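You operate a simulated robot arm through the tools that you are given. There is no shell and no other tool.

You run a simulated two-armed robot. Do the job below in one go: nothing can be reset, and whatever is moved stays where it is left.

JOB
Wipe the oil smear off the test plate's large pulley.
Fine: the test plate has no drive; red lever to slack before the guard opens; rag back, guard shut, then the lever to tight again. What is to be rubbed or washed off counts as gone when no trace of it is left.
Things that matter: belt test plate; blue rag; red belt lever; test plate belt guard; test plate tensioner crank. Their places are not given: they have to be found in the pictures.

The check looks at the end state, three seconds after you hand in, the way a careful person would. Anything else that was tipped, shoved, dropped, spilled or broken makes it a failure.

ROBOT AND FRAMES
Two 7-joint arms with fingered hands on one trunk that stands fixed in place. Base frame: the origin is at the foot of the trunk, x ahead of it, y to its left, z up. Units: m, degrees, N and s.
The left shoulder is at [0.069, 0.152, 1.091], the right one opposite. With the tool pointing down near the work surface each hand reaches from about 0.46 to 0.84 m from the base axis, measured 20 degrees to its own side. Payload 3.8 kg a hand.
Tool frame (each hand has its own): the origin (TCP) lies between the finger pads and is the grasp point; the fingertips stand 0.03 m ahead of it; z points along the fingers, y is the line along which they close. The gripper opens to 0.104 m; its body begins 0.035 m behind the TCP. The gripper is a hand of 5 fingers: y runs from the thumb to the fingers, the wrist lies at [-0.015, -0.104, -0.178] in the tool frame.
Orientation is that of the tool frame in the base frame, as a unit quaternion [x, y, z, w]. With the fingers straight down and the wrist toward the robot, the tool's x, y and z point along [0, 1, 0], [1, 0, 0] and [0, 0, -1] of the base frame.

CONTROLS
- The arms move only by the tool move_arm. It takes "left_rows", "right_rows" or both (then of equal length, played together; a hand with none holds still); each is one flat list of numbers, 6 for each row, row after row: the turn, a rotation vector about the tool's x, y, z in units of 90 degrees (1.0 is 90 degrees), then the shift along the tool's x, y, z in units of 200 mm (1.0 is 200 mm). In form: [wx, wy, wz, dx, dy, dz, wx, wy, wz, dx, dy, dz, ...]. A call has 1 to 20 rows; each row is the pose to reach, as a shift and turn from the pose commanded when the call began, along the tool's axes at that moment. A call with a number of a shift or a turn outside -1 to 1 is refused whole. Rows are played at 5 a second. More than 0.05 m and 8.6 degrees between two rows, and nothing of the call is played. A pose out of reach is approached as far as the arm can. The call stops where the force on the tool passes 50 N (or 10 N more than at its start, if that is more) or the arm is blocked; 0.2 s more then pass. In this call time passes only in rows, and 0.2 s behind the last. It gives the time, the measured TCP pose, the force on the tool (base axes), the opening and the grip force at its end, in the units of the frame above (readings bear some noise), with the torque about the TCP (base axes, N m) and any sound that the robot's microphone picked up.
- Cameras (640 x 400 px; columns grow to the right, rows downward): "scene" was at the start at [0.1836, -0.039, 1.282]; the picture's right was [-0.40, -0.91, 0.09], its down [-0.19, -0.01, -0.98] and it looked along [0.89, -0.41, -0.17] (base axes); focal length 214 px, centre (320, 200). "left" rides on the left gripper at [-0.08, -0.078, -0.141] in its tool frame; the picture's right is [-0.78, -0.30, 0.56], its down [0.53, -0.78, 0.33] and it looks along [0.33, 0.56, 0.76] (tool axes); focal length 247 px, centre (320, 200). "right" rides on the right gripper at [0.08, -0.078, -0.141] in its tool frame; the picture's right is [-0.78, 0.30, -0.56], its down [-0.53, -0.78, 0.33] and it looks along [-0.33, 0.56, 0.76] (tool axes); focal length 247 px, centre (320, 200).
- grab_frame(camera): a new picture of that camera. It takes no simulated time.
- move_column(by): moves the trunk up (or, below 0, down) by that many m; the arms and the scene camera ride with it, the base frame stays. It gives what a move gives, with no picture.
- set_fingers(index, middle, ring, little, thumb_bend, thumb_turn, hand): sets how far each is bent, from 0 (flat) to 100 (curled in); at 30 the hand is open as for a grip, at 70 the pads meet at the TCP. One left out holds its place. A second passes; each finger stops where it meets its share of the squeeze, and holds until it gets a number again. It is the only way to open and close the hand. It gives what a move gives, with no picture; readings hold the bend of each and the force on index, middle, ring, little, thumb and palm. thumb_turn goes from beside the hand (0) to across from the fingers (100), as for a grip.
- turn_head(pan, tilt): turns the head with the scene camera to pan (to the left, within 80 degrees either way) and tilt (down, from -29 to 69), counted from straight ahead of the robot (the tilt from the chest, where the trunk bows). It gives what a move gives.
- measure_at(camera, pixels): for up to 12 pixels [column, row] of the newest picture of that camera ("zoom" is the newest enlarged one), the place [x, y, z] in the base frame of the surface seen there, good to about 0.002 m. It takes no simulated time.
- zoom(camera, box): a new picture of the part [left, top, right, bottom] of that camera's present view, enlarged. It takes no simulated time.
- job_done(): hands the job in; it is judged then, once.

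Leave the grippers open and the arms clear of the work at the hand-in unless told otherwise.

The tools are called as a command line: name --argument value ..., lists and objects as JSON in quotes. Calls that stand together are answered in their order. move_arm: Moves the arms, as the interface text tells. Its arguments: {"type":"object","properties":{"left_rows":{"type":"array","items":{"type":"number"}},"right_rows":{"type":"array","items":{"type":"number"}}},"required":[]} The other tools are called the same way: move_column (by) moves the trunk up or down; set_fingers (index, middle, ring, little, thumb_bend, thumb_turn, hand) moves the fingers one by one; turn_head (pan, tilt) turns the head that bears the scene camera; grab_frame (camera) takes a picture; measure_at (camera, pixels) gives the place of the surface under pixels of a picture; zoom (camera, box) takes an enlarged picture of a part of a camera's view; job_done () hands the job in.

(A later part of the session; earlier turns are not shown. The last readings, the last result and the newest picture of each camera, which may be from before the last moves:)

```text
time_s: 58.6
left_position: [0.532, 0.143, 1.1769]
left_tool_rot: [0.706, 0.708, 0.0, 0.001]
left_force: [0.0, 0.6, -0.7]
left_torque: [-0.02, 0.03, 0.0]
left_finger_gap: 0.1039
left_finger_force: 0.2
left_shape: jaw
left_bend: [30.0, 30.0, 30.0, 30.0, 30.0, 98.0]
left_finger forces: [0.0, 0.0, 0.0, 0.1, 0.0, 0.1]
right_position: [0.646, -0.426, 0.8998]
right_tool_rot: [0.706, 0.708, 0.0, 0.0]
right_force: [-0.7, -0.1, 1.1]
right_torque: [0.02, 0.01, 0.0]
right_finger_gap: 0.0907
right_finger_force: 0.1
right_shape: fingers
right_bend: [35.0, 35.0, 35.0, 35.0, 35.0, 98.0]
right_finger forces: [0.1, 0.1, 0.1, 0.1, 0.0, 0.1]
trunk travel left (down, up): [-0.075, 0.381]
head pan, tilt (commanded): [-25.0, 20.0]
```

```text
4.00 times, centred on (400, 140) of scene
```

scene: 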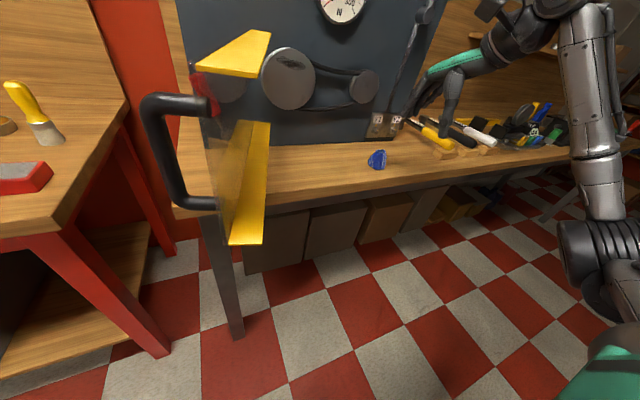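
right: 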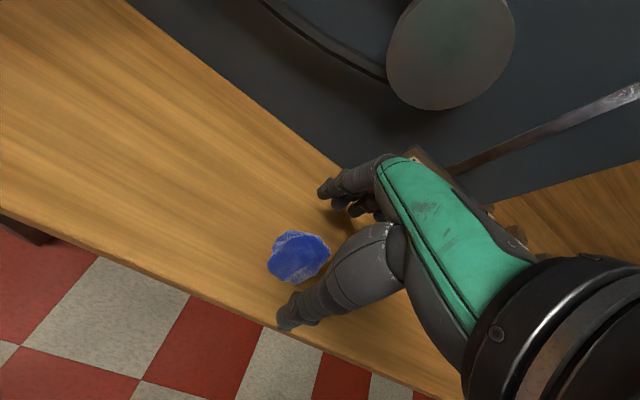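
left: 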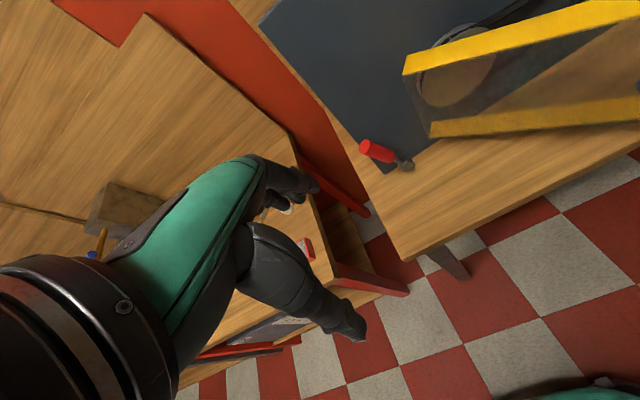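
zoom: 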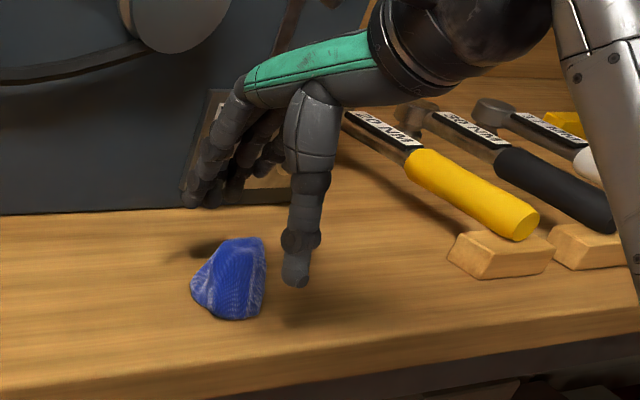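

I measure thumb tip and index tip relative to the rag.

measure_at --camera "zoom" --pixels '[[296, 280], [300, 240], [310, 120], [192, 200], [205, 170], [235, 185], [262, 165], [235, 270], [260, 260]]'

measure_at --camera "right" --pixels '[[325, 190], [335, 205], [288, 318], [310, 300], [298, 258], [275, 265], [322, 255]]'

```text
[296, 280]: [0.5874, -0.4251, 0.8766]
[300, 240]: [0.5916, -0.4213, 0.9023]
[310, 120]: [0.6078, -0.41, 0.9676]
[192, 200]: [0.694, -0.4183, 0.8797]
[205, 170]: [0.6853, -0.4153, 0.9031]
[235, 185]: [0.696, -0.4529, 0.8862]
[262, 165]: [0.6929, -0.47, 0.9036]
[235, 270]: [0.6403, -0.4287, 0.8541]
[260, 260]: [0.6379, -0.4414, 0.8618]
```

```text
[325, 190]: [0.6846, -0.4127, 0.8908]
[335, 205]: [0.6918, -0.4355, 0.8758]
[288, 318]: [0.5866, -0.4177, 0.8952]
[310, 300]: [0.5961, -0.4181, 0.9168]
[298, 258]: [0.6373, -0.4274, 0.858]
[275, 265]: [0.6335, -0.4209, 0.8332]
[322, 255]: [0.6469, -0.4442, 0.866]
```

Thumb (y≈-0.425) and fingers (y≈-0.42…-0.47) straddle the rag; I shift 6 mm right and lower 42 mm (tips to z≈0.83), then close gently.

move_arm --right_rows '[0, 0, 0, -0.03, 0.02, 0.07, 0, 0, 0, -0.03, 0.02, 0.14, 0, 0, 0, -0.03, 0.02, 0.21]'

set_fingers --hand "right" --index 60 --middle 60 --ring 60 --little 60 --thumb_bend 60

zoom --camera "scene" --box '[340, 90, 460, 190]'

zoom --camera "right" --box '[240, 150, 400, 350]'

```text
time_s: 59.4
left_position: [0.5322, 0.1431, 1.1776]
left_tool_rot: [0.706, 0.708, 0.0, 0.001]
left_force: [-0.3, 0.1, -0.1]
left_torque: [-0.01, 0.01, 0.0]
left_finger_gap: 0.1037
left_finger_force: 0.1
left_shape: jaw
left_bend: [30.0, 30.0, 30.0, 30.0, 30.0, 98.0]
left_finger forces: [0.0, 0.0, 0.0, 0.1, 0.0, 0.0]
right_position: [0.6488, -0.4319, 0.8554]
right_tool_rot: [0.707, 0.707, 0.001, 0.0]
right_force: [-0.1, 0.4, -0.4]
right_torque: [-0.01, -0.04, -0.01]
right_finger_gap: 0.0905
right_finger_force: 0.0
right_shape: fingers
right_bend: [35.0, 35.0, 35.0, 35.0, 35.0, 98.0]
right_finger forces: [0.0, 0.1, 0.0, 0.0, 0.0, 0.1]
trunk travel left (down, up): [-0.075, 0.381]
head pan, tilt (commanded): [-25.0, 20.0]
```

```text
time_s: 60.4
left_position: [0.5321, 0.1422, 1.1776]
left_tool_rot: [0.707, 0.707, -0.001, 0.001]
left_force: [-0.3, 0.2, 0.0]
left_torque: [-0.02, 0.01, 0.0]
left_finger_gap: 0.104
left_finger_force: 0.1
left_shape: jaw
left_bend: [30.0, 30.0, 30.0, 30.0, 30.0, 98.0]
left_finger forces: [0.1, 0.1, 0.1, 0.0, 0.1, 0.1]
right_position: [0.6477, -0.4313, 0.8567]
right_tool_rot: [0.707, 0.707, 0.001, -0.001]
right_force: [-0.4, 0.1, -0.7]
right_torque: [0.02, -0.04, 0.03]
right_finger_gap: 0.0528
right_finger_force: 11.4
right_shape: fingers
right_bend: [53.0, 54.0, 58.0, 60.0, 48.0, 100.0]
right_finger forces: [4.3, 5.9, 1.2, 0.0, 11.4, 0.0]
trunk travel left (down, up): [-0.075, 0.381]
head pan, tilt (commanded): [-25.0, 20.0]
```

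```text
4.00 times, centred on (400, 140) of scene
```

zoom: 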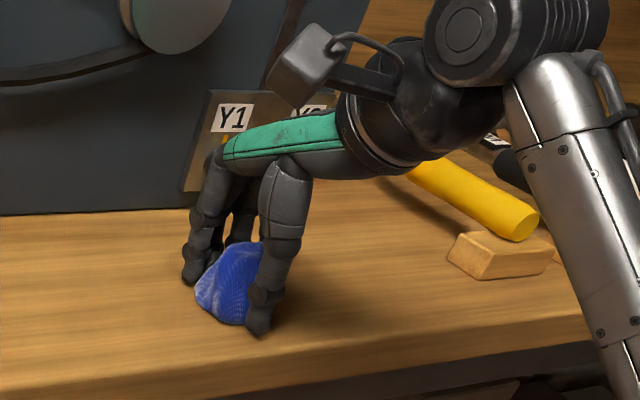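

```text
2.00 times, centred on (320, 250) of right
```

zoom: 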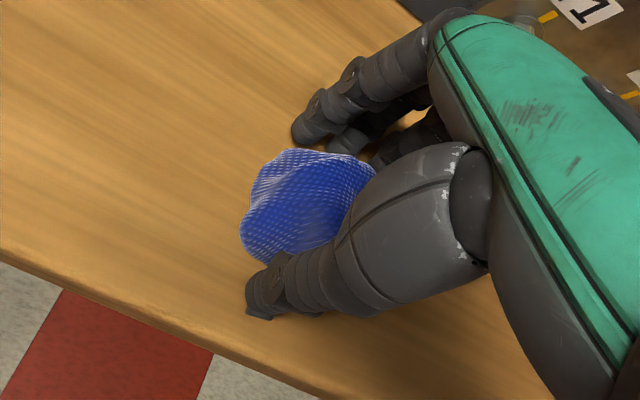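

The rag is gripped (thumb 11 N, fingers 4–6 N), but the fingertips are level with its underside. I want it to stick out past the tips, so I loosen, rise 13 mm, and close again.

set_fingers --hand "right" --index 42 --middle 42 --ring 42 --little 42 --thumb_bend 40

move_arm --right_rows '[0, 0, 0, 0, 0, -0.065]'

set_fingers --hand "right" --index 66 --middle 66 --ring 66 --little 66 --thumb_bend 66

zoom --camera "right" --box '[240, 150, 400, 350]'

zoom --camera "scene" --box '[340, 90, 460, 190]'

```text
time_s: 61.4
left_position: [0.5317, 0.1419, 1.1767]
left_tool_rot: [0.707, 0.708, 0.0, 0.002]
left_force: [-0.4, 0.0, 0.4]
left_torque: [-0.01, 0.04, -0.02]
left_finger_gap: 0.1036
left_finger_force: 0.1
left_shape: jaw
left_bend: [30.0, 30.0, 30.0, 30.0, 30.0, 98.0]
left_finger forces: [0.0, 0.0, 0.1, 0.0, 0.0, 0.1]
right_position: [0.6481, -0.4329, 0.856]
right_tool_rot: [0.707, 0.707, 0.001, 0.0]
right_force: [0.3, -0.6, 0.0]
right_torque: [0.03, 0.0, -0.05]
right_finger_gap: 0.0749
right_finger_force: 0.1
right_shape: fingers
right_bend: [42.0, 42.0, 42.0, 42.0, 40.0, 99.0]
right_finger forces: [0.0, 0.1, 0.0, 0.0, 0.0, 0.0]
trunk travel left (down, up): [-0.075, 0.381]
head pan, tilt (commanded): [-25.0, 20.0]
```

```text
time_s: 61.8
left_position: [0.5318, 0.1425, 1.1771]
left_tool_rot: [0.706, 0.708, -0.001, 0.002]
left_force: [-0.6, 0.3, -1.2]
left_torque: [0.01, 0.0, 0.01]
left_finger_gap: 0.1039
left_finger_force: 0.0
left_shape: jaw
left_bend: [30.0, 30.0, 30.0, 30.0, 30.0, 98.0]
left_finger forces: [0.0, 0.0, 0.0, 0.0, 0.1, 0.0]
right_position: [0.6484, -0.4303, 0.8682]
right_tool_rot: [0.707, 0.707, 0.0, 0.0]
right_force: [-0.6, 0.6, 0.0]
right_torque: [0.02, -0.01, 0.02]
right_finger_gap: 0.0749
right_finger_force: 0.1
right_shape: fingers
right_bend: [42.0, 42.0, 42.0, 42.0, 40.0, 99.0]
right_finger forces: [0.0, 0.1, 0.0, 0.0, 0.0, 0.0]
trunk travel left (down, up): [-0.075, 0.381]
head pan, tilt (commanded): [-25.0, 20.0]
```

```text
time_s: 62.8
left_position: [0.5318, 0.1432, 1.1778]
left_tool_rot: [0.706, 0.708, 0.0, 0.002]
left_force: [0.9, -0.2, -0.7]
left_torque: [0.02, 0.0, -0.02]
left_finger_gap: 0.1038
left_finger_force: 0.0
left_shape: jaw
left_bend: [30.0, 30.0, 30.0, 30.0, 30.0, 98.0]
left_finger forces: [0.0, 0.0, 0.0, 0.1, 0.1, 0.0]
right_position: [0.6482, -0.4315, 0.8699]
right_tool_rot: [0.707, 0.708, 0.001, 0.0]
right_force: [0.4, 0.5, 3.0]
right_torque: [-0.02, 0.0, 0.02]
right_finger_gap: 0.0437
right_finger_force: 12.8
right_shape: fingers
right_bend: [58.0, 58.0, 65.0, 66.0, 51.0, 100.0]
right_finger forces: [4.4, 7.2, 1.1, 0.0, 12.3, 0.0]
trunk travel left (down, up): [-0.075, 0.381]
head pan, tilt (commanded): [-25.0, 20.0]
```

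```text
2.00 times, centred on (320, 250) of right
```

zoom: 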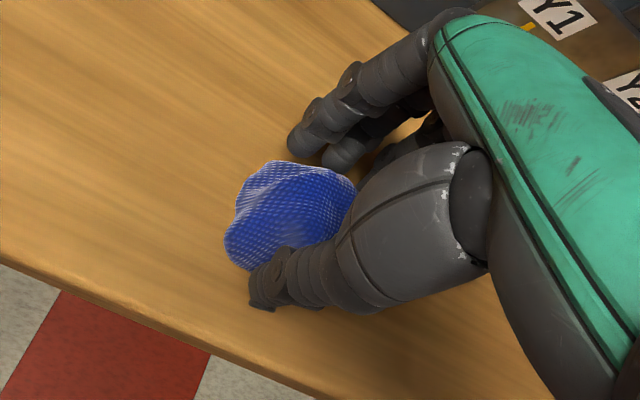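

```text
4.00 times, centred on (400, 140) of scene
```

zoom: 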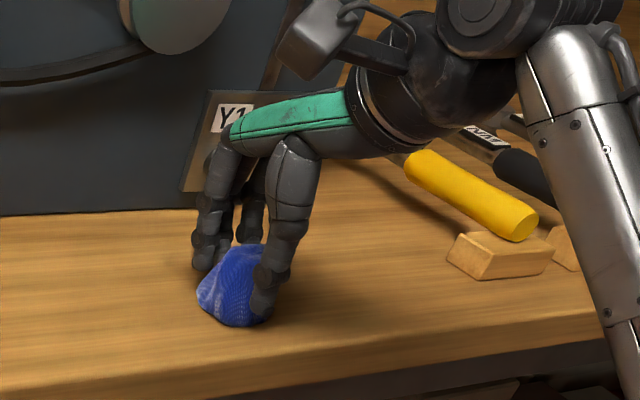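

Gripped higher now (12 N). I lift 3 cm and check that it holds.

move_arm --right_rows '[0, 0, 0, 0, 0, -0.05, 0, 0, 0, 0, 0, -0.1, 0, 0, 0, 0, 0, -0.15]'

zoom --camera "scene" --box '[340, 80, 460, 180]'

zoom --camera "right" --box '[240, 150, 400, 350]'

```text
time_s: 63.6
left_position: [0.5326, 0.1423, 1.1774]
left_tool_rot: [0.707, 0.708, -0.001, 0.003]
left_force: [0.4, -0.1, -0.7]
left_torque: [0.01, 0.02, 0.01]
left_finger_gap: 0.1038
left_finger_force: 0.0
left_shape: jaw
left_bend: [30.0, 30.0, 30.0, 30.0, 30.0, 98.0]
left_finger forces: [0.0, 0.0, 0.1, 0.0, 0.1, 0.1]
right_position: [0.6483, -0.4321, 0.9008]
right_tool_rot: [0.707, 0.707, 0.0, 0.0]
right_force: [0.4, 0.6, -0.9]
right_torque: [-0.01, 0.01, 0.04]
right_finger_gap: 0.0434
right_finger_force: 11.6
right_shape: fingers
right_bend: [58.0, 58.0, 65.0, 66.0, 51.0, 100.0]
right_finger forces: [4.2, 6.3, 0.8, 0.0, 11.4, 0.1]
trunk travel left (down, up): [-0.075, 0.381]
head pan, tilt (commanded): [-25.0, 20.0]
```

```text
4.00 times, centred on (400, 130) of scene
```

zoom: 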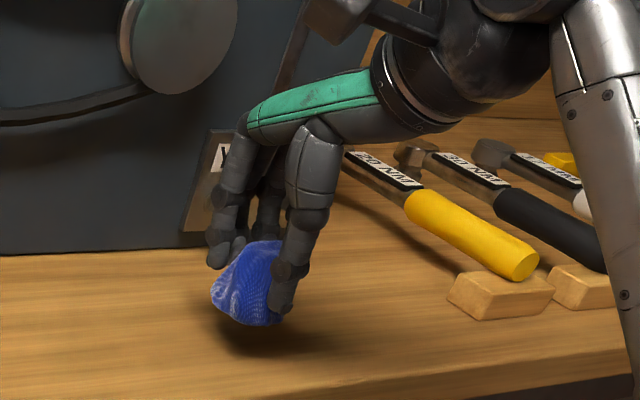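

```text
2.00 times, centred on (320, 250) of right
```

zoom: 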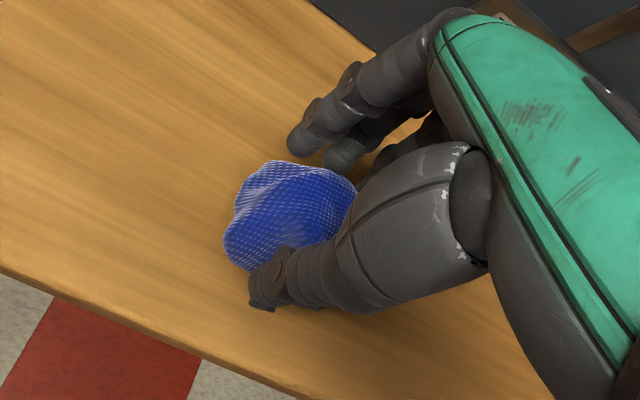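

The rag is held and sticks out about 2 cm beyond the fingertips. I lift it and turn the hand to point nearly straight at the plate, going to about (0.60, -0.27, 1.05).

move_arm --right_rows '[-0.0856, 0.0075, -0.0082, 0.0736, -0.0218, -0.0677, -0.1712, 0.015, -0.0163, 0.1473, -0.0436, -0.1355, -0.2569, 0.0225, -0.0245, 0.2209, -0.0655, -0.2032, -0.3425, 0.03, -0.0327, 0.2945, -0.0873, -0.2709, -0.4281, 0.0375, -0.0408, 0.3682, -0.1091, -0.3386, -0.5137, 0.0449, -0.049, 0.4418, -0.1309, -0.4064, -0.5993, 0.0524, -0.0571, 0.5155, -0.1527, -0.4741, -0.6849, 0.0599, -0.0653, 0.5891, -0.1745, -0.5418, -0.7706, 0.0674, -0.0735, 0.6627, -0.1964, -0.6095, -0.8562, 0.0749, -0.0816, 0.7364, -0.2182, -0.6773, -0.9418, 0.0824, -0.0898, 0.81, -0.24, -0.745]'

grab_frame --camera "scene"

grab_frame --camera "right"

```text
time_s: 66.0
left_position: [0.5314, 0.1423, 1.1775]
left_tool_rot: [0.707, 0.707, 0.0, 0.002]
left_force: [-0.4, 0.3, -1.0]
left_torque: [0.0, -0.05, 0.01]
left_finger_gap: 0.1037
left_finger_force: 0.0
left_shape: jaw
left_bend: [30.0, 30.0, 30.0, 30.0, 30.0, 98.0]
left_finger forces: [0.1, 0.1, 0.0, 0.1, 0.0, 0.0]
right_position: [0.5985, -0.2683, 1.0511]
right_tool_rot: [0.473, 0.564, 0.519, 0.435]
right_force: [1.7, -0.3, -2.3]
right_torque: [0.02, 0.02, 0.03]
right_finger_gap: 0.0429
right_finger_force: 11.1
right_shape: fingers
right_bend: [59.0, 59.0, 65.0, 66.0, 51.0, 100.0]
right_finger forces: [4.2, 6.2, 0.7, 0.0, 11.4, 0.1]
trunk travel left (down, up): [-0.075, 0.381]
head pan, tilt (commanded): [-25.0, 20.0]
```

```text
taken
```

scene: 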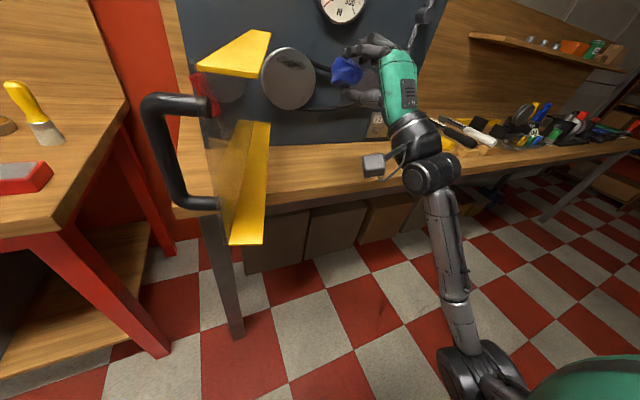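

```text
taken
```

right: 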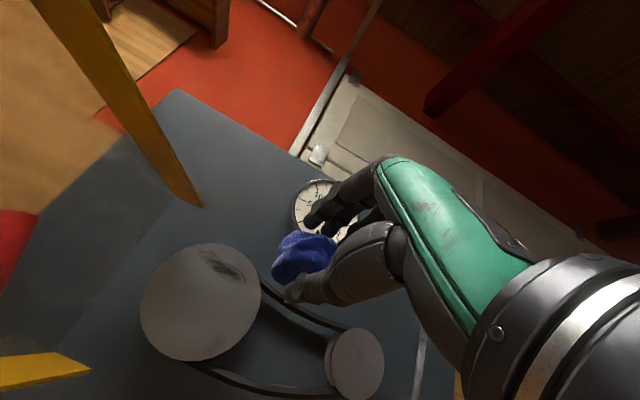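

Good attitude. I approach to about 2 cm from the smear.

move_arm --right_rows '[0, 0, 0, 0.0467, -0.0177, 0.1797, 0, 0, 0, 0.0933, -0.0353, 0.3593, 0, 0, 0, 0.14, -0.053, 0.539]'

grab_frame --camera "right"

zoom --camera "right" --box '[220, 150, 400, 330]'

zoom --camera "scene" --box '[230, 20, 400, 140]'

```text
time_s: 66.8
left_position: [0.5334, 0.1423, 1.1763]
left_tool_rot: [0.707, 0.708, -0.002, 0.001]
left_force: [-0.2, 0.1, -0.6]
left_torque: [-0.01, -0.02, -0.02]
left_finger_gap: 0.104
left_finger_force: 0.1
left_shape: jaw
left_bend: [30.0, 30.0, 30.0, 30.0, 30.0, 98.0]
left_finger forces: [0.0, 0.1, 0.0, 0.0, 0.0, 0.0]
right_position: [0.6972, -0.2255, 1.0284]
right_tool_rot: [0.474, 0.565, 0.517, 0.435]
right_force: [-0.4, -0.1, -1.4]
right_torque: [0.0, 0.03, 0.0]
right_finger_gap: 0.0429
right_finger_force: 10.8
right_shape: fingers
right_bend: [59.0, 59.0, 65.0, 66.0, 51.0, 100.0]
right_finger forces: [4.1, 6.2, 0.6, 0.0, 11.2, 0.1]
trunk travel left (down, up): [-0.075, 0.381]
head pan, tilt (commanded): [-25.0, 20.0]
```

```text
taken
```

right: 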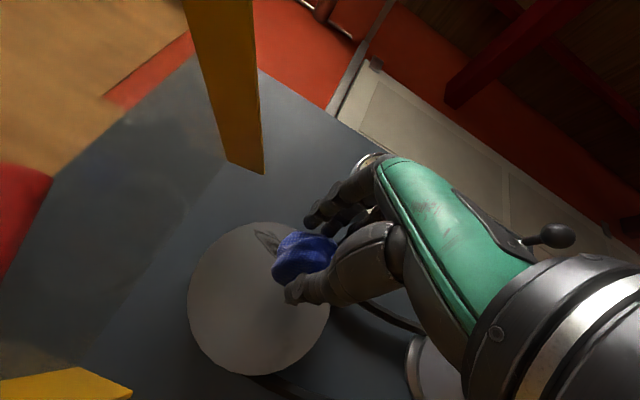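

```text
2.22 times, centred on (310, 240) of right
```

zoom: 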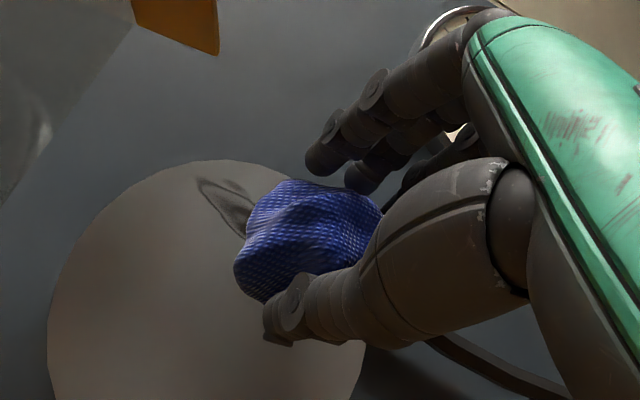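

```text
3.33 times, centred on (315, 80) of scene
```

zoom: 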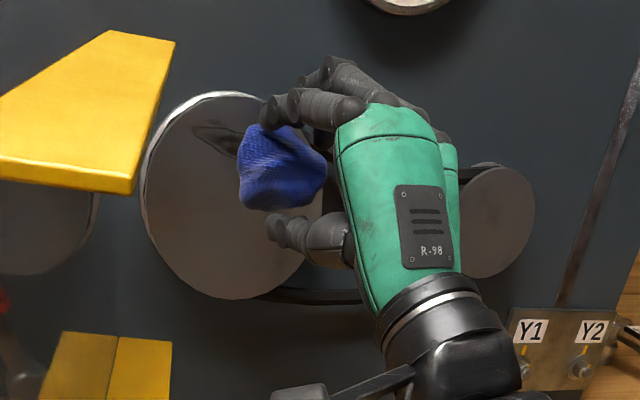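

The rag bulges out left of the fingers and leads toward the pulley. I advance straight to the plate in 5 mm steps until contact.

move_arm --right_rows '[0, 0, 0, -0.0044, 0.0022, 0.0245, 0, 0, 0, -0.0087, 0.0043, 0.0491, 0, 0, 0, -0.0131, 0.0065, 0.0736, 0, 0, 0, -0.0174, 0.0086, 0.0981]'

zoom --camera "right" --box '[220, 150, 400, 330]'

zoom --camera "scene" --box '[230, 20, 400, 140]'

```text
time_s: 67.8
left_position: [0.5303, 0.1422, 1.1789]
left_tool_rot: [0.706, 0.708, 0.001, 0.002]
left_force: [-0.3, 1.1, 0.9]
left_torque: [-0.06, -0.04, 0.01]
left_finger_gap: 0.1039
left_finger_force: 0.0
left_shape: jaw
left_bend: [30.0, 30.0, 30.0, 30.0, 30.0, 98.0]
left_finger forces: [0.0, 0.0, 0.0, 0.0, 0.1, 0.0]
right_position: [0.7169, -0.2228, 1.0313]
right_tool_rot: [0.473, 0.564, 0.519, 0.435]
right_force: [-8.7, 1.7, -1.1]
right_torque: [-0.01, 0.03, 0.04]
right_finger_gap: 0.0424
right_finger_force: 13.1
right_shape: fingers
right_bend: [60.0, 59.0, 66.0, 66.0, 51.0, 100.0]
right_finger forces: [4.3, 7.9, 0.9, 0.0, 13.8, 0.0]
trunk travel left (down, up): [-0.075, 0.381]
head pan, tilt (commanded): [-25.0, 20.0]
```

```text
2.22 times, centred on (310, 240) of right
```

zoom: 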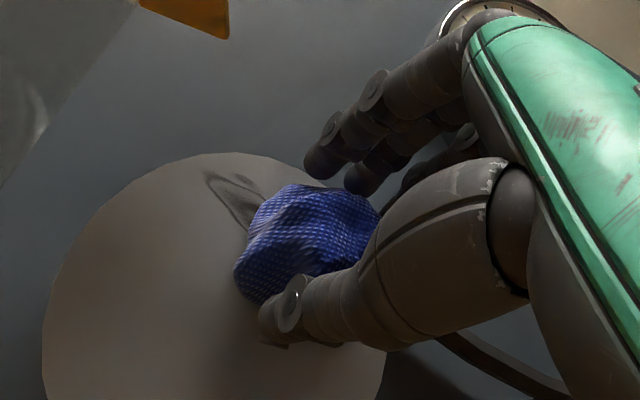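

```text
3.33 times, centred on (315, 80) of scene
```

zoom: 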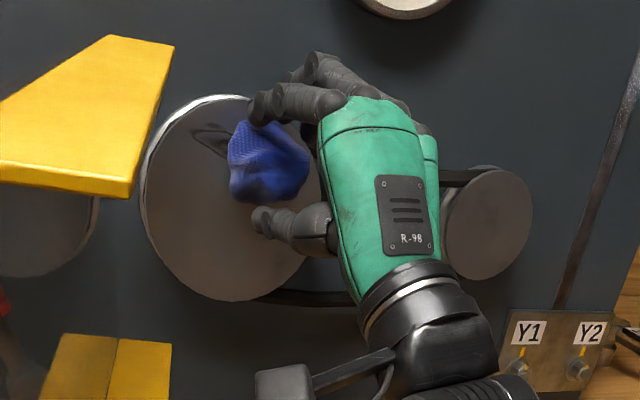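

Contact at 8.7 N. Now I rub: strokes left-right over the smear at three heights, staying clear of the guard's top ledge on the left.

move_arm --right_rows '[0, 0, 0, 0.0739, 0.0011, 0.013, 0, 0, 0, 0.1477, 0.0023, 0.026, 0, 0, 0, 0.1477, 0.0521, 0.0216, 0, 0, 0, 0.0739, 0.0509, 0.0086, 0, 0, 0, 0, 0.0498, -0.0044, 0, 0, 0, -0.0739, 0.0487, -0.0174, 0, 0, 0, -0.1477, 0.0475, -0.0304, 0, 0, 0, -0.197, 0.047, -0.039, 0, 0, 0, -0.197, -0.003, -0.0346, 0, 0, 0, -0.1231, -0.0019, -0.0216, 0, 0, 0, -0.0492, -0.0008, -0.0087, 0, 0, 0, 0.0246, 0.0004, 0.0043, 0, 0, 0, 0.0985, 0.0015, 0.0173, 0, 0, 0, 0.1477, 0.0023, 0.026, 0, 0, 0, 0.1477, -0.0475, 0.0304, 0, 0, 0, 0.0739, -0.0487, 0.0174, 0, 0, 0, 0, -0.0498, 0.0044, 0, 0, 0, -0.0739, -0.0509, -0.0086, 0, 0, 0, -0.1477, -0.0521, -0.0216, 0, 0, 0, -0.0739, 0, -0.013]'

zoom --camera "right" --box '[180, 130, 400, 350]'

zoom --camera "scene" --box '[230, 20, 400, 140]'

```text
time_s: 72.0
left_position: [0.5312, 0.1416, 1.1788]
left_tool_rot: [0.706, 0.708, 0.0, 0.002]
left_force: [-0.8, 0.9, -0.2]
left_torque: [-0.01, 0.03, -0.02]
left_finger_gap: 0.1036
left_finger_force: 0.0
left_shape: jaw
left_bend: [30.0, 30.0, 30.0, 30.0, 30.0, 98.0]
left_finger forces: [0.1, 0.0, 0.0, 0.0, 0.0, 0.0]
right_position: [0.7169, -0.2383, 1.0311]
right_tool_rot: [0.474, 0.563, 0.518, 0.435]
right_force: [-10.0, -2.8, -2.4]
right_torque: [0.02, 0.0, -0.14]
right_finger_gap: 0.0422
right_finger_force: 14.4
right_shape: fingers
right_bend: [62.0, 60.0, 66.0, 66.0, 50.0, 100.0]
right_finger forces: [3.7, 9.0, 0.9, 0.1, 13.8, 0.0]
trunk travel left (down, up): [-0.075, 0.381]
head pan, tilt (commanded): [-25.0, 20.0]
```

```text
1.82 times, centred on (290, 240) of right
```

zoom: 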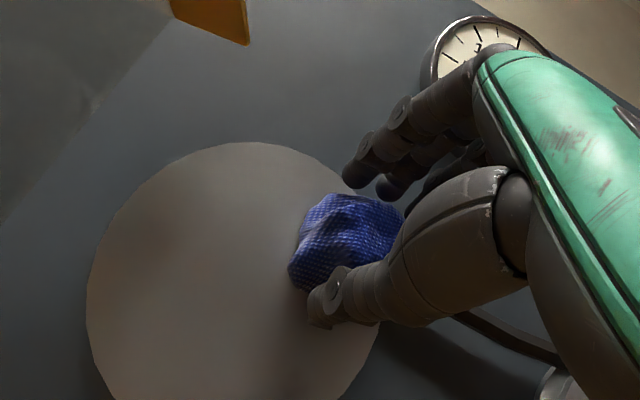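

```text
3.33 times, centred on (315, 80) of scene
```

zoom: 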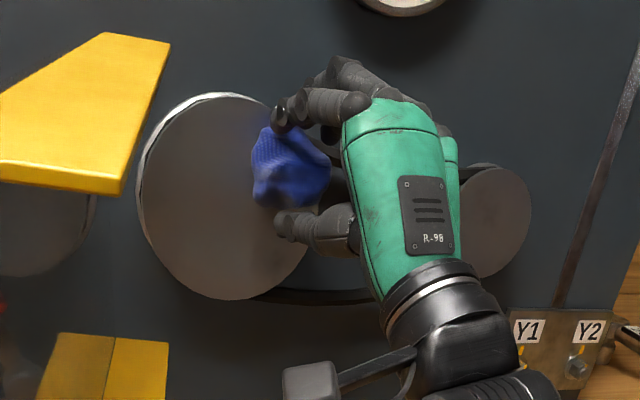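

The visible part of the smear is gone. I do a second set of strokes further right and a bit higher, then lift off to look.

move_arm --right_rows '[0, 0, 0, -0.0739, -0.0011, -0.013, 0, 0, 0, -0.1477, -0.0023, -0.026, 0, 0, 0, -0.1477, 0.0475, -0.0304, 0, 0, 0, -0.0739, 0.0487, -0.0174, 0, 0, 0, 0, 0.0498, -0.0044, 0, 0, 0, 0.0739, 0.0509, 0.0086, 0, 0, 0, 0.1477, 0.0521, 0.0216, 0, 0, 0, 0.1477, 0.077, 0.0195, 0, 0, 0, 0.0739, 0.0758, 0.0065, 0, 0, 0, 0, 0.0747, -0.0065, 0, 0, 0, -0.0739, 0.0736, -0.0195, 0, 0, 0, -0.1477, 0.0724, -0.0325, 0, 0, 0, -0.1477, -0.0272, -0.0238, 0, 0, 0, -0.0739, -0.026, -0.0108, 0, 0, 0, 0, -0.0249, 0.0022, 0, 0, 0, 0.0739, -0.0238, 0.0152, 0, 0, 0, 0.1477, -0.0226, 0.0282, 0, 0, 0, 0.197, 0.003, 0.0346, 0, 0, 0, 0.0985, 0.0015, 0.0173, 0, 0, 0, 0, 0, -0.1]'

zoom --camera "right" --box '[180, 130, 400, 350]'

zoom --camera "scene" --box '[230, 20, 400, 140]'

```text
time_s: 76.2
left_position: [0.5334, 0.1407, 1.177]
left_tool_rot: [0.707, 0.707, -0.001, 0.002]
left_force: [0.7, -1.3, 0.3]
left_torque: [0.0, 0.0, 0.0]
left_finger_gap: 0.1036
left_finger_force: 0.1
left_shape: jaw
left_bend: [30.0, 30.0, 30.0, 30.0, 30.0, 98.0]
left_finger forces: [0.0, 0.0, 0.0, 0.1, 0.0, 0.0]
right_position: [0.7019, -0.2439, 1.0295]
right_tool_rot: [0.474, 0.565, 0.518, 0.433]
right_force: [-0.7, -0.5, 0.1]
right_torque: [0.01, 0.04, -0.04]
right_finger_gap: 0.0408
right_finger_force: 10.4
right_shape: fingers
right_bend: [61.0, 60.0, 65.0, 66.0, 51.0, 100.0]
right_finger forces: [3.7, 5.8, 0.8, 0.0, 10.7, 0.1]
trunk travel left (down, up): [-0.075, 0.381]
head pan, tilt (commanded): [-25.0, 20.0]
```

```text
1.82 times, centred on (290, 240) of right
```

zoom: 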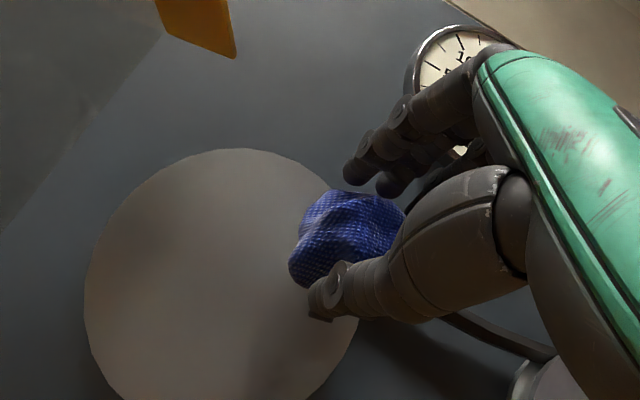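

```text
3.33 times, centred on (315, 80) of scene
```

zoom: 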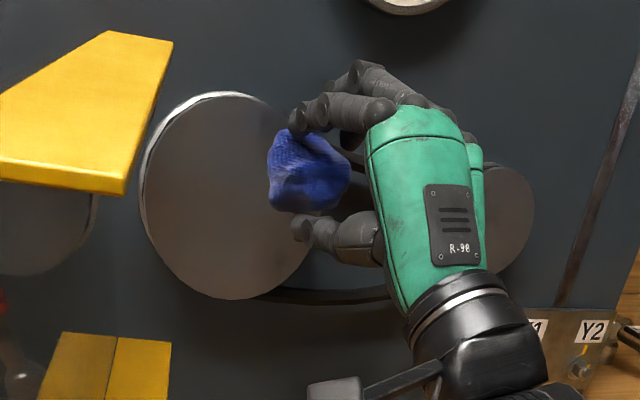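

Off the surface now. I draw back 6 cm and right 8 cm to see the whole pulley face.

move_arm --right_rows '[0, 0, 0, 0, 0, -0.15, 0, 0, 0, -0.1, 0, -0.3, 0, 0, 0, -0.25, 0, -0.35, 0, 0, 0, -0.4, 0, -0.4]'

zoom --camera "scene" --box '[240, 30, 350, 130]'

grab_frame --camera "right"

zoom --camera "right" --box '[120, 200, 340, 380]'

```text
time_s: 77.2
left_position: [0.5323, 0.1408, 1.1768]
left_tool_rot: [0.707, 0.707, -0.001, 0.001]
left_force: [0.1, -0.6, 0.3]
left_torque: [0.01, -0.01, 0.05]
left_finger_gap: 0.1039
left_finger_force: 0.1
left_shape: jaw
left_bend: [30.0, 30.0, 30.0, 30.0, 30.0, 98.0]
left_finger forces: [0.1, 0.0, 0.1, 0.1, 0.1, 0.1]
right_position: [0.633, -0.3346, 1.0372]
right_tool_rot: [0.474, 0.564, 0.518, 0.435]
right_force: [-0.5, 1.0, -0.2]
right_torque: [-0.01, 0.04, -0.03]
right_finger_gap: 0.0411
right_finger_force: 10.3
right_shape: fingers
right_bend: [61.0, 60.0, 65.0, 66.0, 51.0, 100.0]
right_finger forces: [3.5, 5.9, 0.8, 0.0, 10.7, 0.0]
trunk travel left (down, up): [-0.075, 0.381]
head pan, tilt (commanded): [-25.0, 20.0]
```

```text
4.00 times, centred on (295, 80) of scene
```

zoom: 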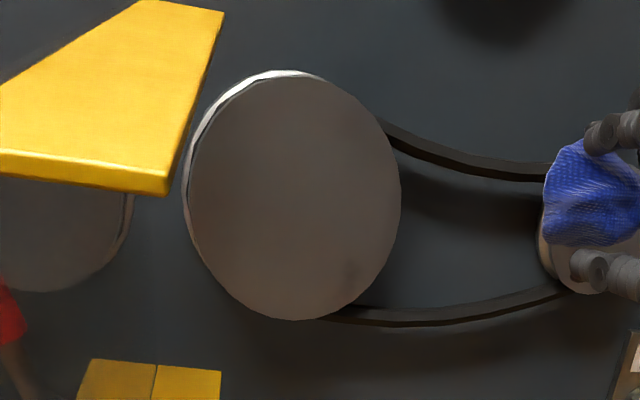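

```text
taken
```

right: 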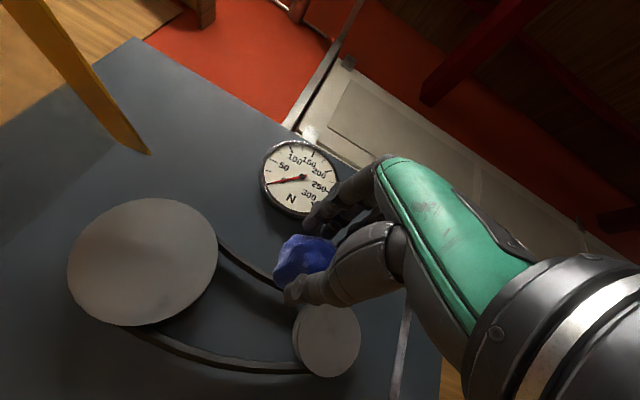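

```text
2.22 times, centred on (230, 290) of right
```

zoom: 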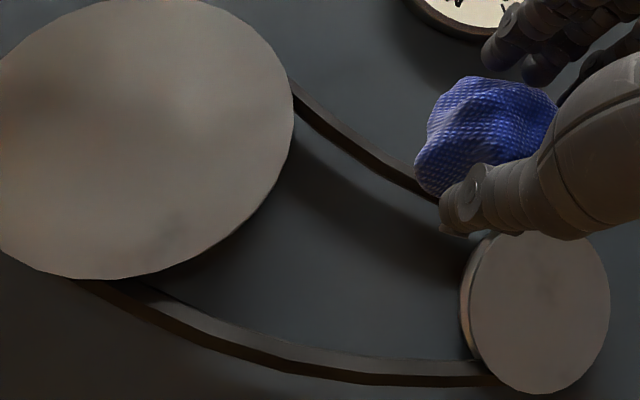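

The smear at the top is gone, but both views show a faint darker blotch near the pulley's lower right. I zoom closely there.

zoom --camera "scene" --box '[280, 70, 350, 120]'

measure_at --camera "zoom" --pixels '[[296, 212], [270, 240], [320, 190], [200, 100], [320, 320]]'

zoom --camera "right" --box '[140, 250, 240, 330]'

measure_at --camera "zoom" --pixels '[[320, 200], [300, 230], [250, 250], [350, 200]]'

```text
8.00 times, centred on (315, 95) of scene
```

zoom: 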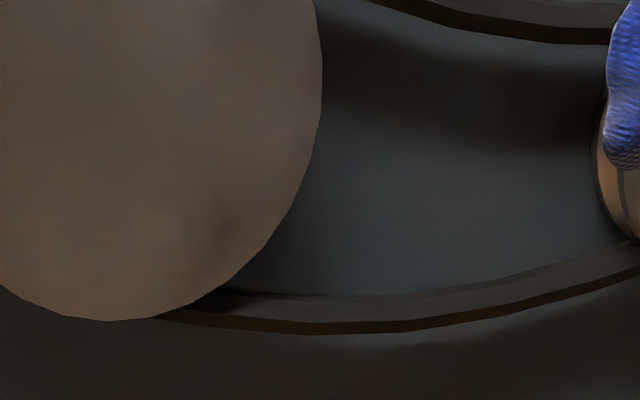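

```text
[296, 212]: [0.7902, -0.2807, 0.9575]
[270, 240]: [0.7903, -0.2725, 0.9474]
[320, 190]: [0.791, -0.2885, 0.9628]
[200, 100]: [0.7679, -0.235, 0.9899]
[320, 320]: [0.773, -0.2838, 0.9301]
```

```text
5.00 times, centred on (190, 290) of right
```

zoom: 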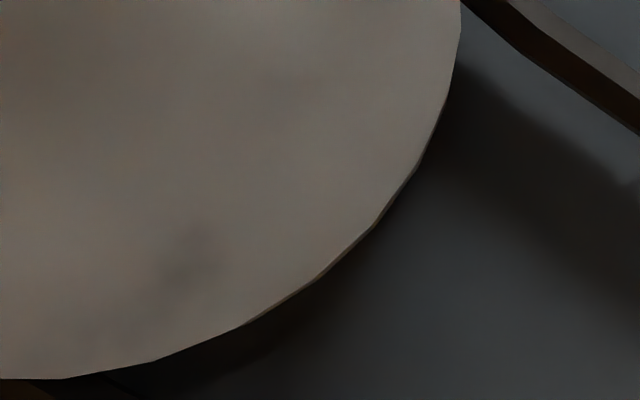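

```text
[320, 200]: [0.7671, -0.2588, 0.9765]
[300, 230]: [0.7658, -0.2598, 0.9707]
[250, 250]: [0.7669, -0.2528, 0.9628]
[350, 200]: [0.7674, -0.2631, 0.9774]
```

I measure the blotch in both views to see whether it is one spot on the surface or only a reflection.

measure_at --camera "zoom" --pixels '[[190, 262], [170, 285], [205, 240], [285, 85], [130, 250]]'

zoom --camera "scene" --box '[280, 70, 350, 120]'

measure_at --camera "zoom" --pixels '[[225, 205], [215, 220], [240, 190], [170, 190], [100, 200]]'

```text
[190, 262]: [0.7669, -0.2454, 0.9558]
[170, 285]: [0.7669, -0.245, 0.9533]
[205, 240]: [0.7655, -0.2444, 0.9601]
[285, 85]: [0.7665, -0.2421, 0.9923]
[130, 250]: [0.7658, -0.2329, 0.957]
```

```text
8.00 times, centred on (315, 95) of scene
```

zoom: 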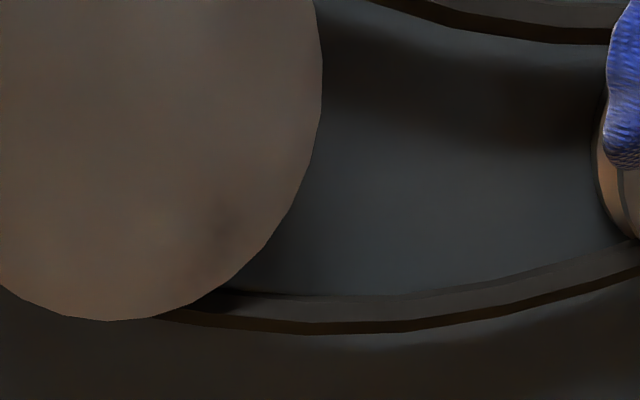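

```text
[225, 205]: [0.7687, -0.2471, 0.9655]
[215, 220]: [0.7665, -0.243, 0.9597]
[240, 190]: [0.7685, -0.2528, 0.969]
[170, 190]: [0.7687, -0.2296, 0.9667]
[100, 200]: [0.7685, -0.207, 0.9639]
```

Both views put the blotch at about (0.767, -0.246, 0.96), so it is on the surface or a shadow. I move the hand further away to see if it goes with the hand's shadow.

move_arm --right_rows '[0, 0, 0, -0.15, 0, -0.15, 0, 0, 0, -0.3, 0, -0.3, 0, 0, 0, -0.45, 0, -0.4]'

zoom --camera "scene" --box '[250, 40, 350, 120]'

grab_frame --camera "scene"

```text
time_s: 78.0
left_position: [0.5318, 0.1417, 1.1775]
left_tool_rot: [0.706, 0.708, 0.0, 0.002]
left_force: [0.5, -0.8, 1.0]
left_torque: [0.02, 0.0, 0.0]
left_finger_gap: 0.1039
left_finger_force: 0.0
left_shape: jaw
left_bend: [30.0, 30.0, 30.0, 30.0, 30.0, 98.0]
left_finger forces: [0.1, 0.0, 0.1, 0.1, 0.0, 0.0]
right_position: [0.572, -0.4354, 1.046]
right_tool_rot: [0.473, 0.564, 0.519, 0.434]
right_force: [-0.8, 0.4, -0.4]
right_torque: [-0.02, 0.02, 0.02]
right_finger_gap: 0.0407
right_finger_force: 10.3
right_shape: fingers
right_bend: [61.0, 60.0, 65.0, 66.0, 51.0, 100.0]
right_finger forces: [3.2, 5.8, 0.7, 0.0, 10.6, 0.0]
trunk travel left (down, up): [-0.075, 0.381]
head pan, tilt (commanded): [-25.0, 20.0]
```

```text
5.00 times, centred on (300, 80) of scene
```

zoom: 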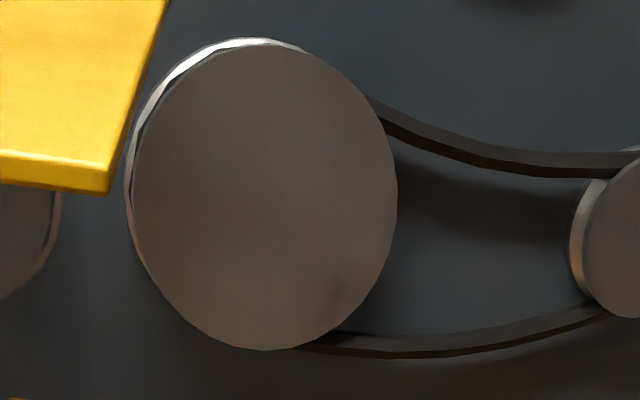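

```text
taken
```

scene: 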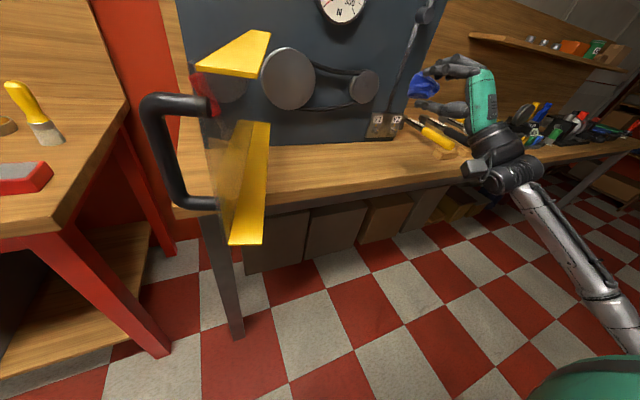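

The blotch stays when the hand's shadow is gone, so I treat it as a trace and rub it too. I bring the rag in front of it, at about (0.697, -0.258, 0.966).

move_arm --right_rows '[0, 0, 0, 0.1272, -0.0553, 0.1335, 0, 0, 0, 0.2543, -0.1105, 0.267, 0, 0, 0, 0.3815, -0.1658, 0.4005, 0, 0, 0, 0.5087, -0.221, 0.534, 0, 0, 0, 0.6358, -0.2763, 0.6675, 0, 0, 0, 0.763, -0.3315, 0.801]'

zoom --camera "right" --box '[180, 130, 400, 350]'

zoom --camera "scene" --box '[230, 20, 400, 140]'

```text
time_s: 79.4
left_position: [0.534, 0.1428, 1.1785]
left_tool_rot: [0.706, 0.708, -0.001, 0.002]
left_force: [0.9, -0.1, -0.2]
left_torque: [0.03, 0.01, 0.01]
left_finger_gap: 0.1038
left_finger_force: 0.0
left_shape: jaw
left_bend: [30.0, 30.0, 30.0, 30.0, 30.0, 98.0]
left_finger forces: [0.0, 0.1, 0.1, 0.0, 0.0, 0.1]
right_position: [0.6962, -0.2579, 0.9679]
right_tool_rot: [0.475, 0.564, 0.517, 0.435]
right_force: [-0.5, -0.6, -0.5]
right_torque: [-0.04, 0.02, -0.01]
right_finger_gap: 0.0405
right_finger_force: 9.9
right_shape: fingers
right_bend: [61.0, 60.0, 65.0, 66.0, 52.0, 100.0]
right_finger forces: [2.9, 6.1, 0.8, 0.1, 10.6, 0.0]
trunk travel left (down, up): [-0.075, 0.381]
head pan, tilt (commanded): [-25.0, 20.0]
```

```text
1.82 times, centred on (290, 240) of right
```

zoom: 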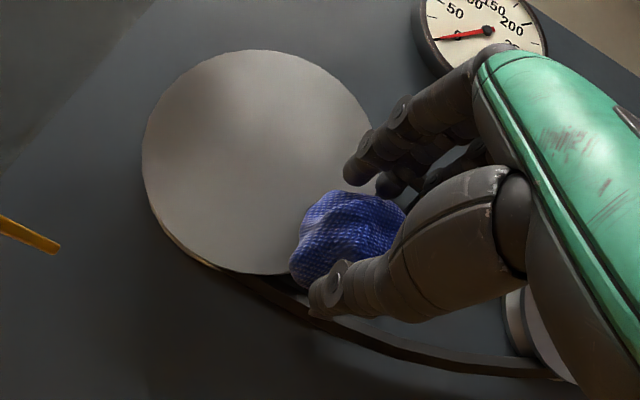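

```text
3.33 times, centred on (315, 80) of scene
```

zoom: 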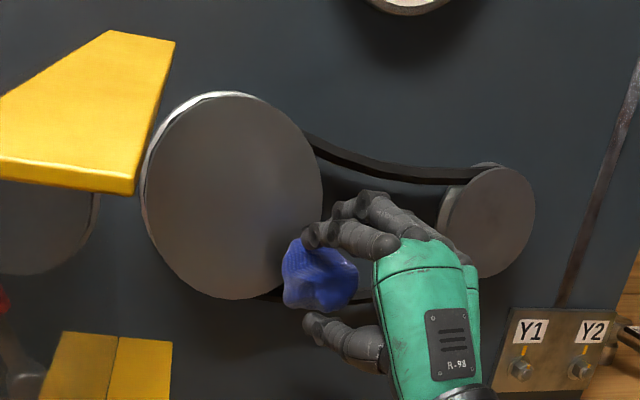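

The rag covers the blotch area. I press on and rub small circles and strokes there, then lift off.

move_arm --right_rows '[0, 0, 0, 0.0105, 0.005, 0.0585, 0, 0, 0, 0.0203, 0.01, 0.1148, 0, 0, 0, 0.0203, 0.0698, 0.1096, 0, 0, 0, 0.0794, 0.0707, 0.12, 0, 0, 0, 0.0794, 0.0109, 0.1252, 0, 0, 0, 0.0794, -0.0489, 0.1304, 0, 0, 0, 0.0203, -0.0492, 0.12, 0, 0, 0, -0.0388, -0.0507, 0.1096, 0, 0, 0, -0.0388, 0.0091, 0.1044, 0, 0, 0, -0.0388, 0.0689, 0.0992, 0, 0, 0, 0.0203, 0.0698, 0.1096, 0, 0, 0, 0.0203, 0.01, 0.1148, 0, 0, 0, 0.0203, -0.0492, 0.12, 0, 0, 0, 0.0794, -0.019, 0.1278, 0, 0, 0, 0.0794, 0.0408, 0.1226, 0, 0, 0, -0.0191, 0.0393, 0.1053, 0, 0, 0, -0.0191, -0.0205, 0.1105, 0, 0, 0, 0.0203, 0.01, 0.1148]'

zoom --camera "scene" --box '[230, 20, 400, 140]'

```text
time_s: 83.2
left_position: [0.5308, 0.1429, 1.1775]
left_tool_rot: [0.706, 0.708, -0.001, 0.002]
left_force: [0.5, 0.7, 0.2]
left_torque: [-0.02, 0.03, 0.01]
left_finger_gap: 0.1038
left_finger_force: 0.1
left_shape: jaw
left_bend: [30.0, 30.0, 30.0, 30.0, 30.0, 98.0]
left_finger forces: [0.0, 0.1, 0.1, 0.0, 0.0, 0.1]
right_position: [0.7161, -0.2528, 0.9631]
right_tool_rot: [0.475, 0.564, 0.518, 0.435]
right_force: [-7.1, -3.8, -2.7]
right_torque: [0.08, -0.06, -0.17]
right_finger_gap: 0.0406
right_finger_force: 13.8
right_shape: fingers
right_bend: [62.0, 60.0, 65.0, 66.0, 51.0, 100.0]
right_finger forces: [2.6, 7.4, 3.8, 0.1, 13.5, 0.1]
trunk travel left (down, up): [-0.075, 0.381]
head pan, tilt (commanded): [-25.0, 20.0]
```

```text
3.33 times, centred on (315, 80) of scene
```

zoom: 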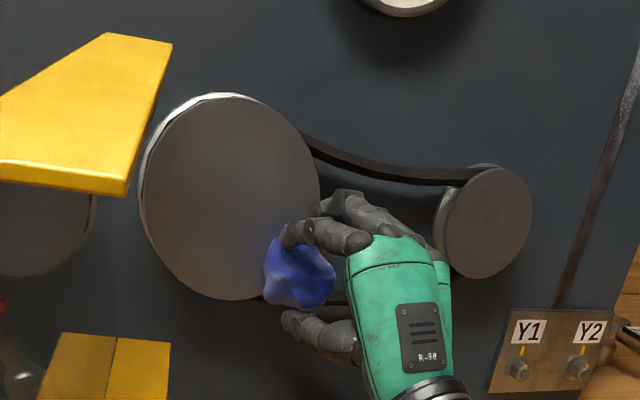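

Rubbed with 7 N contact. I retreat straight back, then right, and inspect.

move_arm --right_rows '[0, 0, 0, 0, 0, -0.15, 0, 0, 0, -0.05, 0.05, -0.3, 0, 0, 0, -0.2, 0.15, -0.45, 0, 0, 0, -0.35, 0.25, -0.5, 0, 0, 0, -0.5, 0.35, -0.55, 0, 0, 0, -0.65, 0.4, -0.6]'

zoom --camera "scene" --box '[250, 40, 350, 120]'

grab_frame --camera "right"

```text
time_s: 84.6
left_position: [0.5311, 0.1426, 1.1775]
left_tool_rot: [0.706, 0.708, -0.002, 0.001]
left_force: [-0.1, -1.0, -0.5]
left_torque: [0.01, -0.01, -0.03]
left_finger_gap: 0.1036
left_finger_force: 0.1
left_shape: jaw
left_bend: [30.0, 30.0, 30.0, 30.0, 30.0, 98.0]
left_finger forces: [0.0, 0.0, 0.0, 0.0, 0.1, 0.1]
right_position: [0.6294, -0.4001, 1.0577]
right_tool_rot: [0.474, 0.564, 0.518, 0.435]
right_force: [-0.5, 0.5, 0.2]
right_torque: [0.0, 0.0, -0.01]
right_finger_gap: 0.0399
right_finger_force: 10.4
right_shape: fingers
right_bend: [61.0, 60.0, 65.0, 66.0, 52.0, 100.0]
right_finger forces: [2.8, 5.6, 0.8, 0.0, 10.7, 0.0]
trunk travel left (down, up): [-0.075, 0.381]
head pan, tilt (commanded): [-25.0, 20.0]
```

```text
5.00 times, centred on (300, 80) of scene
```

zoom: 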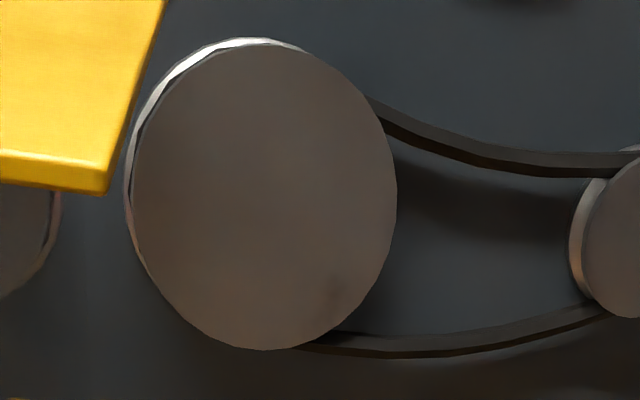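

```text
taken
```

right: 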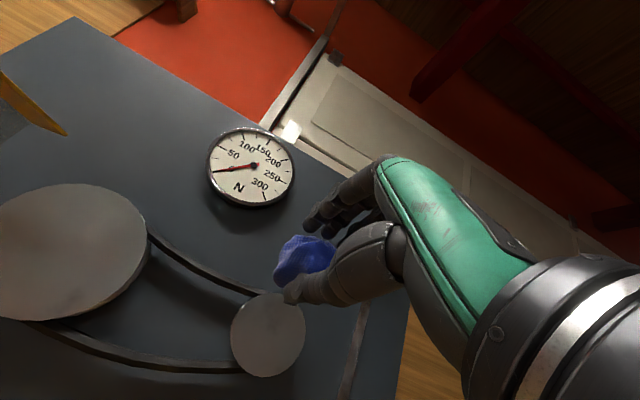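

The blotch is about unchanged or fainter. I zoom in hard to see what is there now.

zoom --camera "scene" --box '[290, 80, 322, 110]'

zoom --camera "scene" --box '[260, 44, 322, 84]'

zoom --camera "right" --box '[0, 170, 170, 340]'

```text
13.33 times, centred on (306, 95) of scene
```

zoom: 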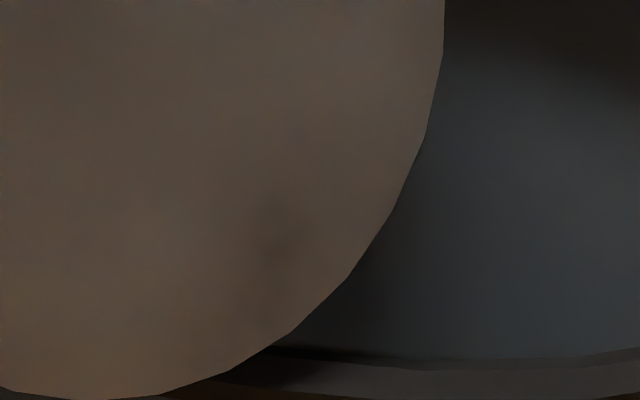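

```text
10.00 times, centred on (291, 64) of scene
```

zoom: 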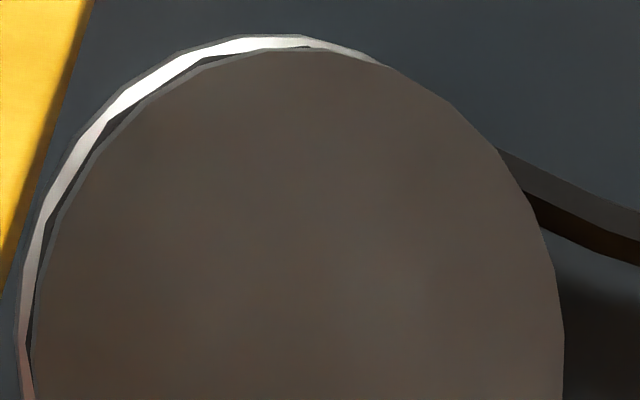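

```text
2.35 times, centred on (85, 255) of right
```

zoom: 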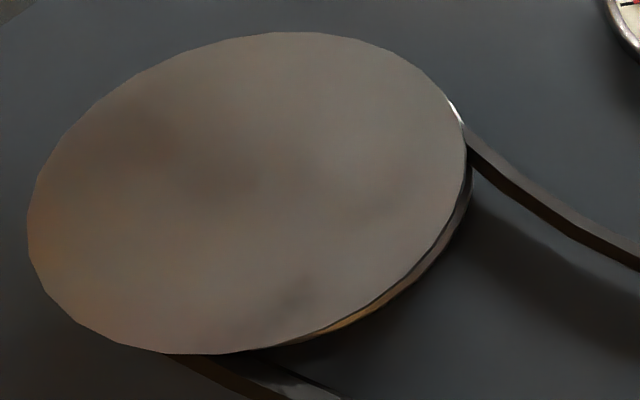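

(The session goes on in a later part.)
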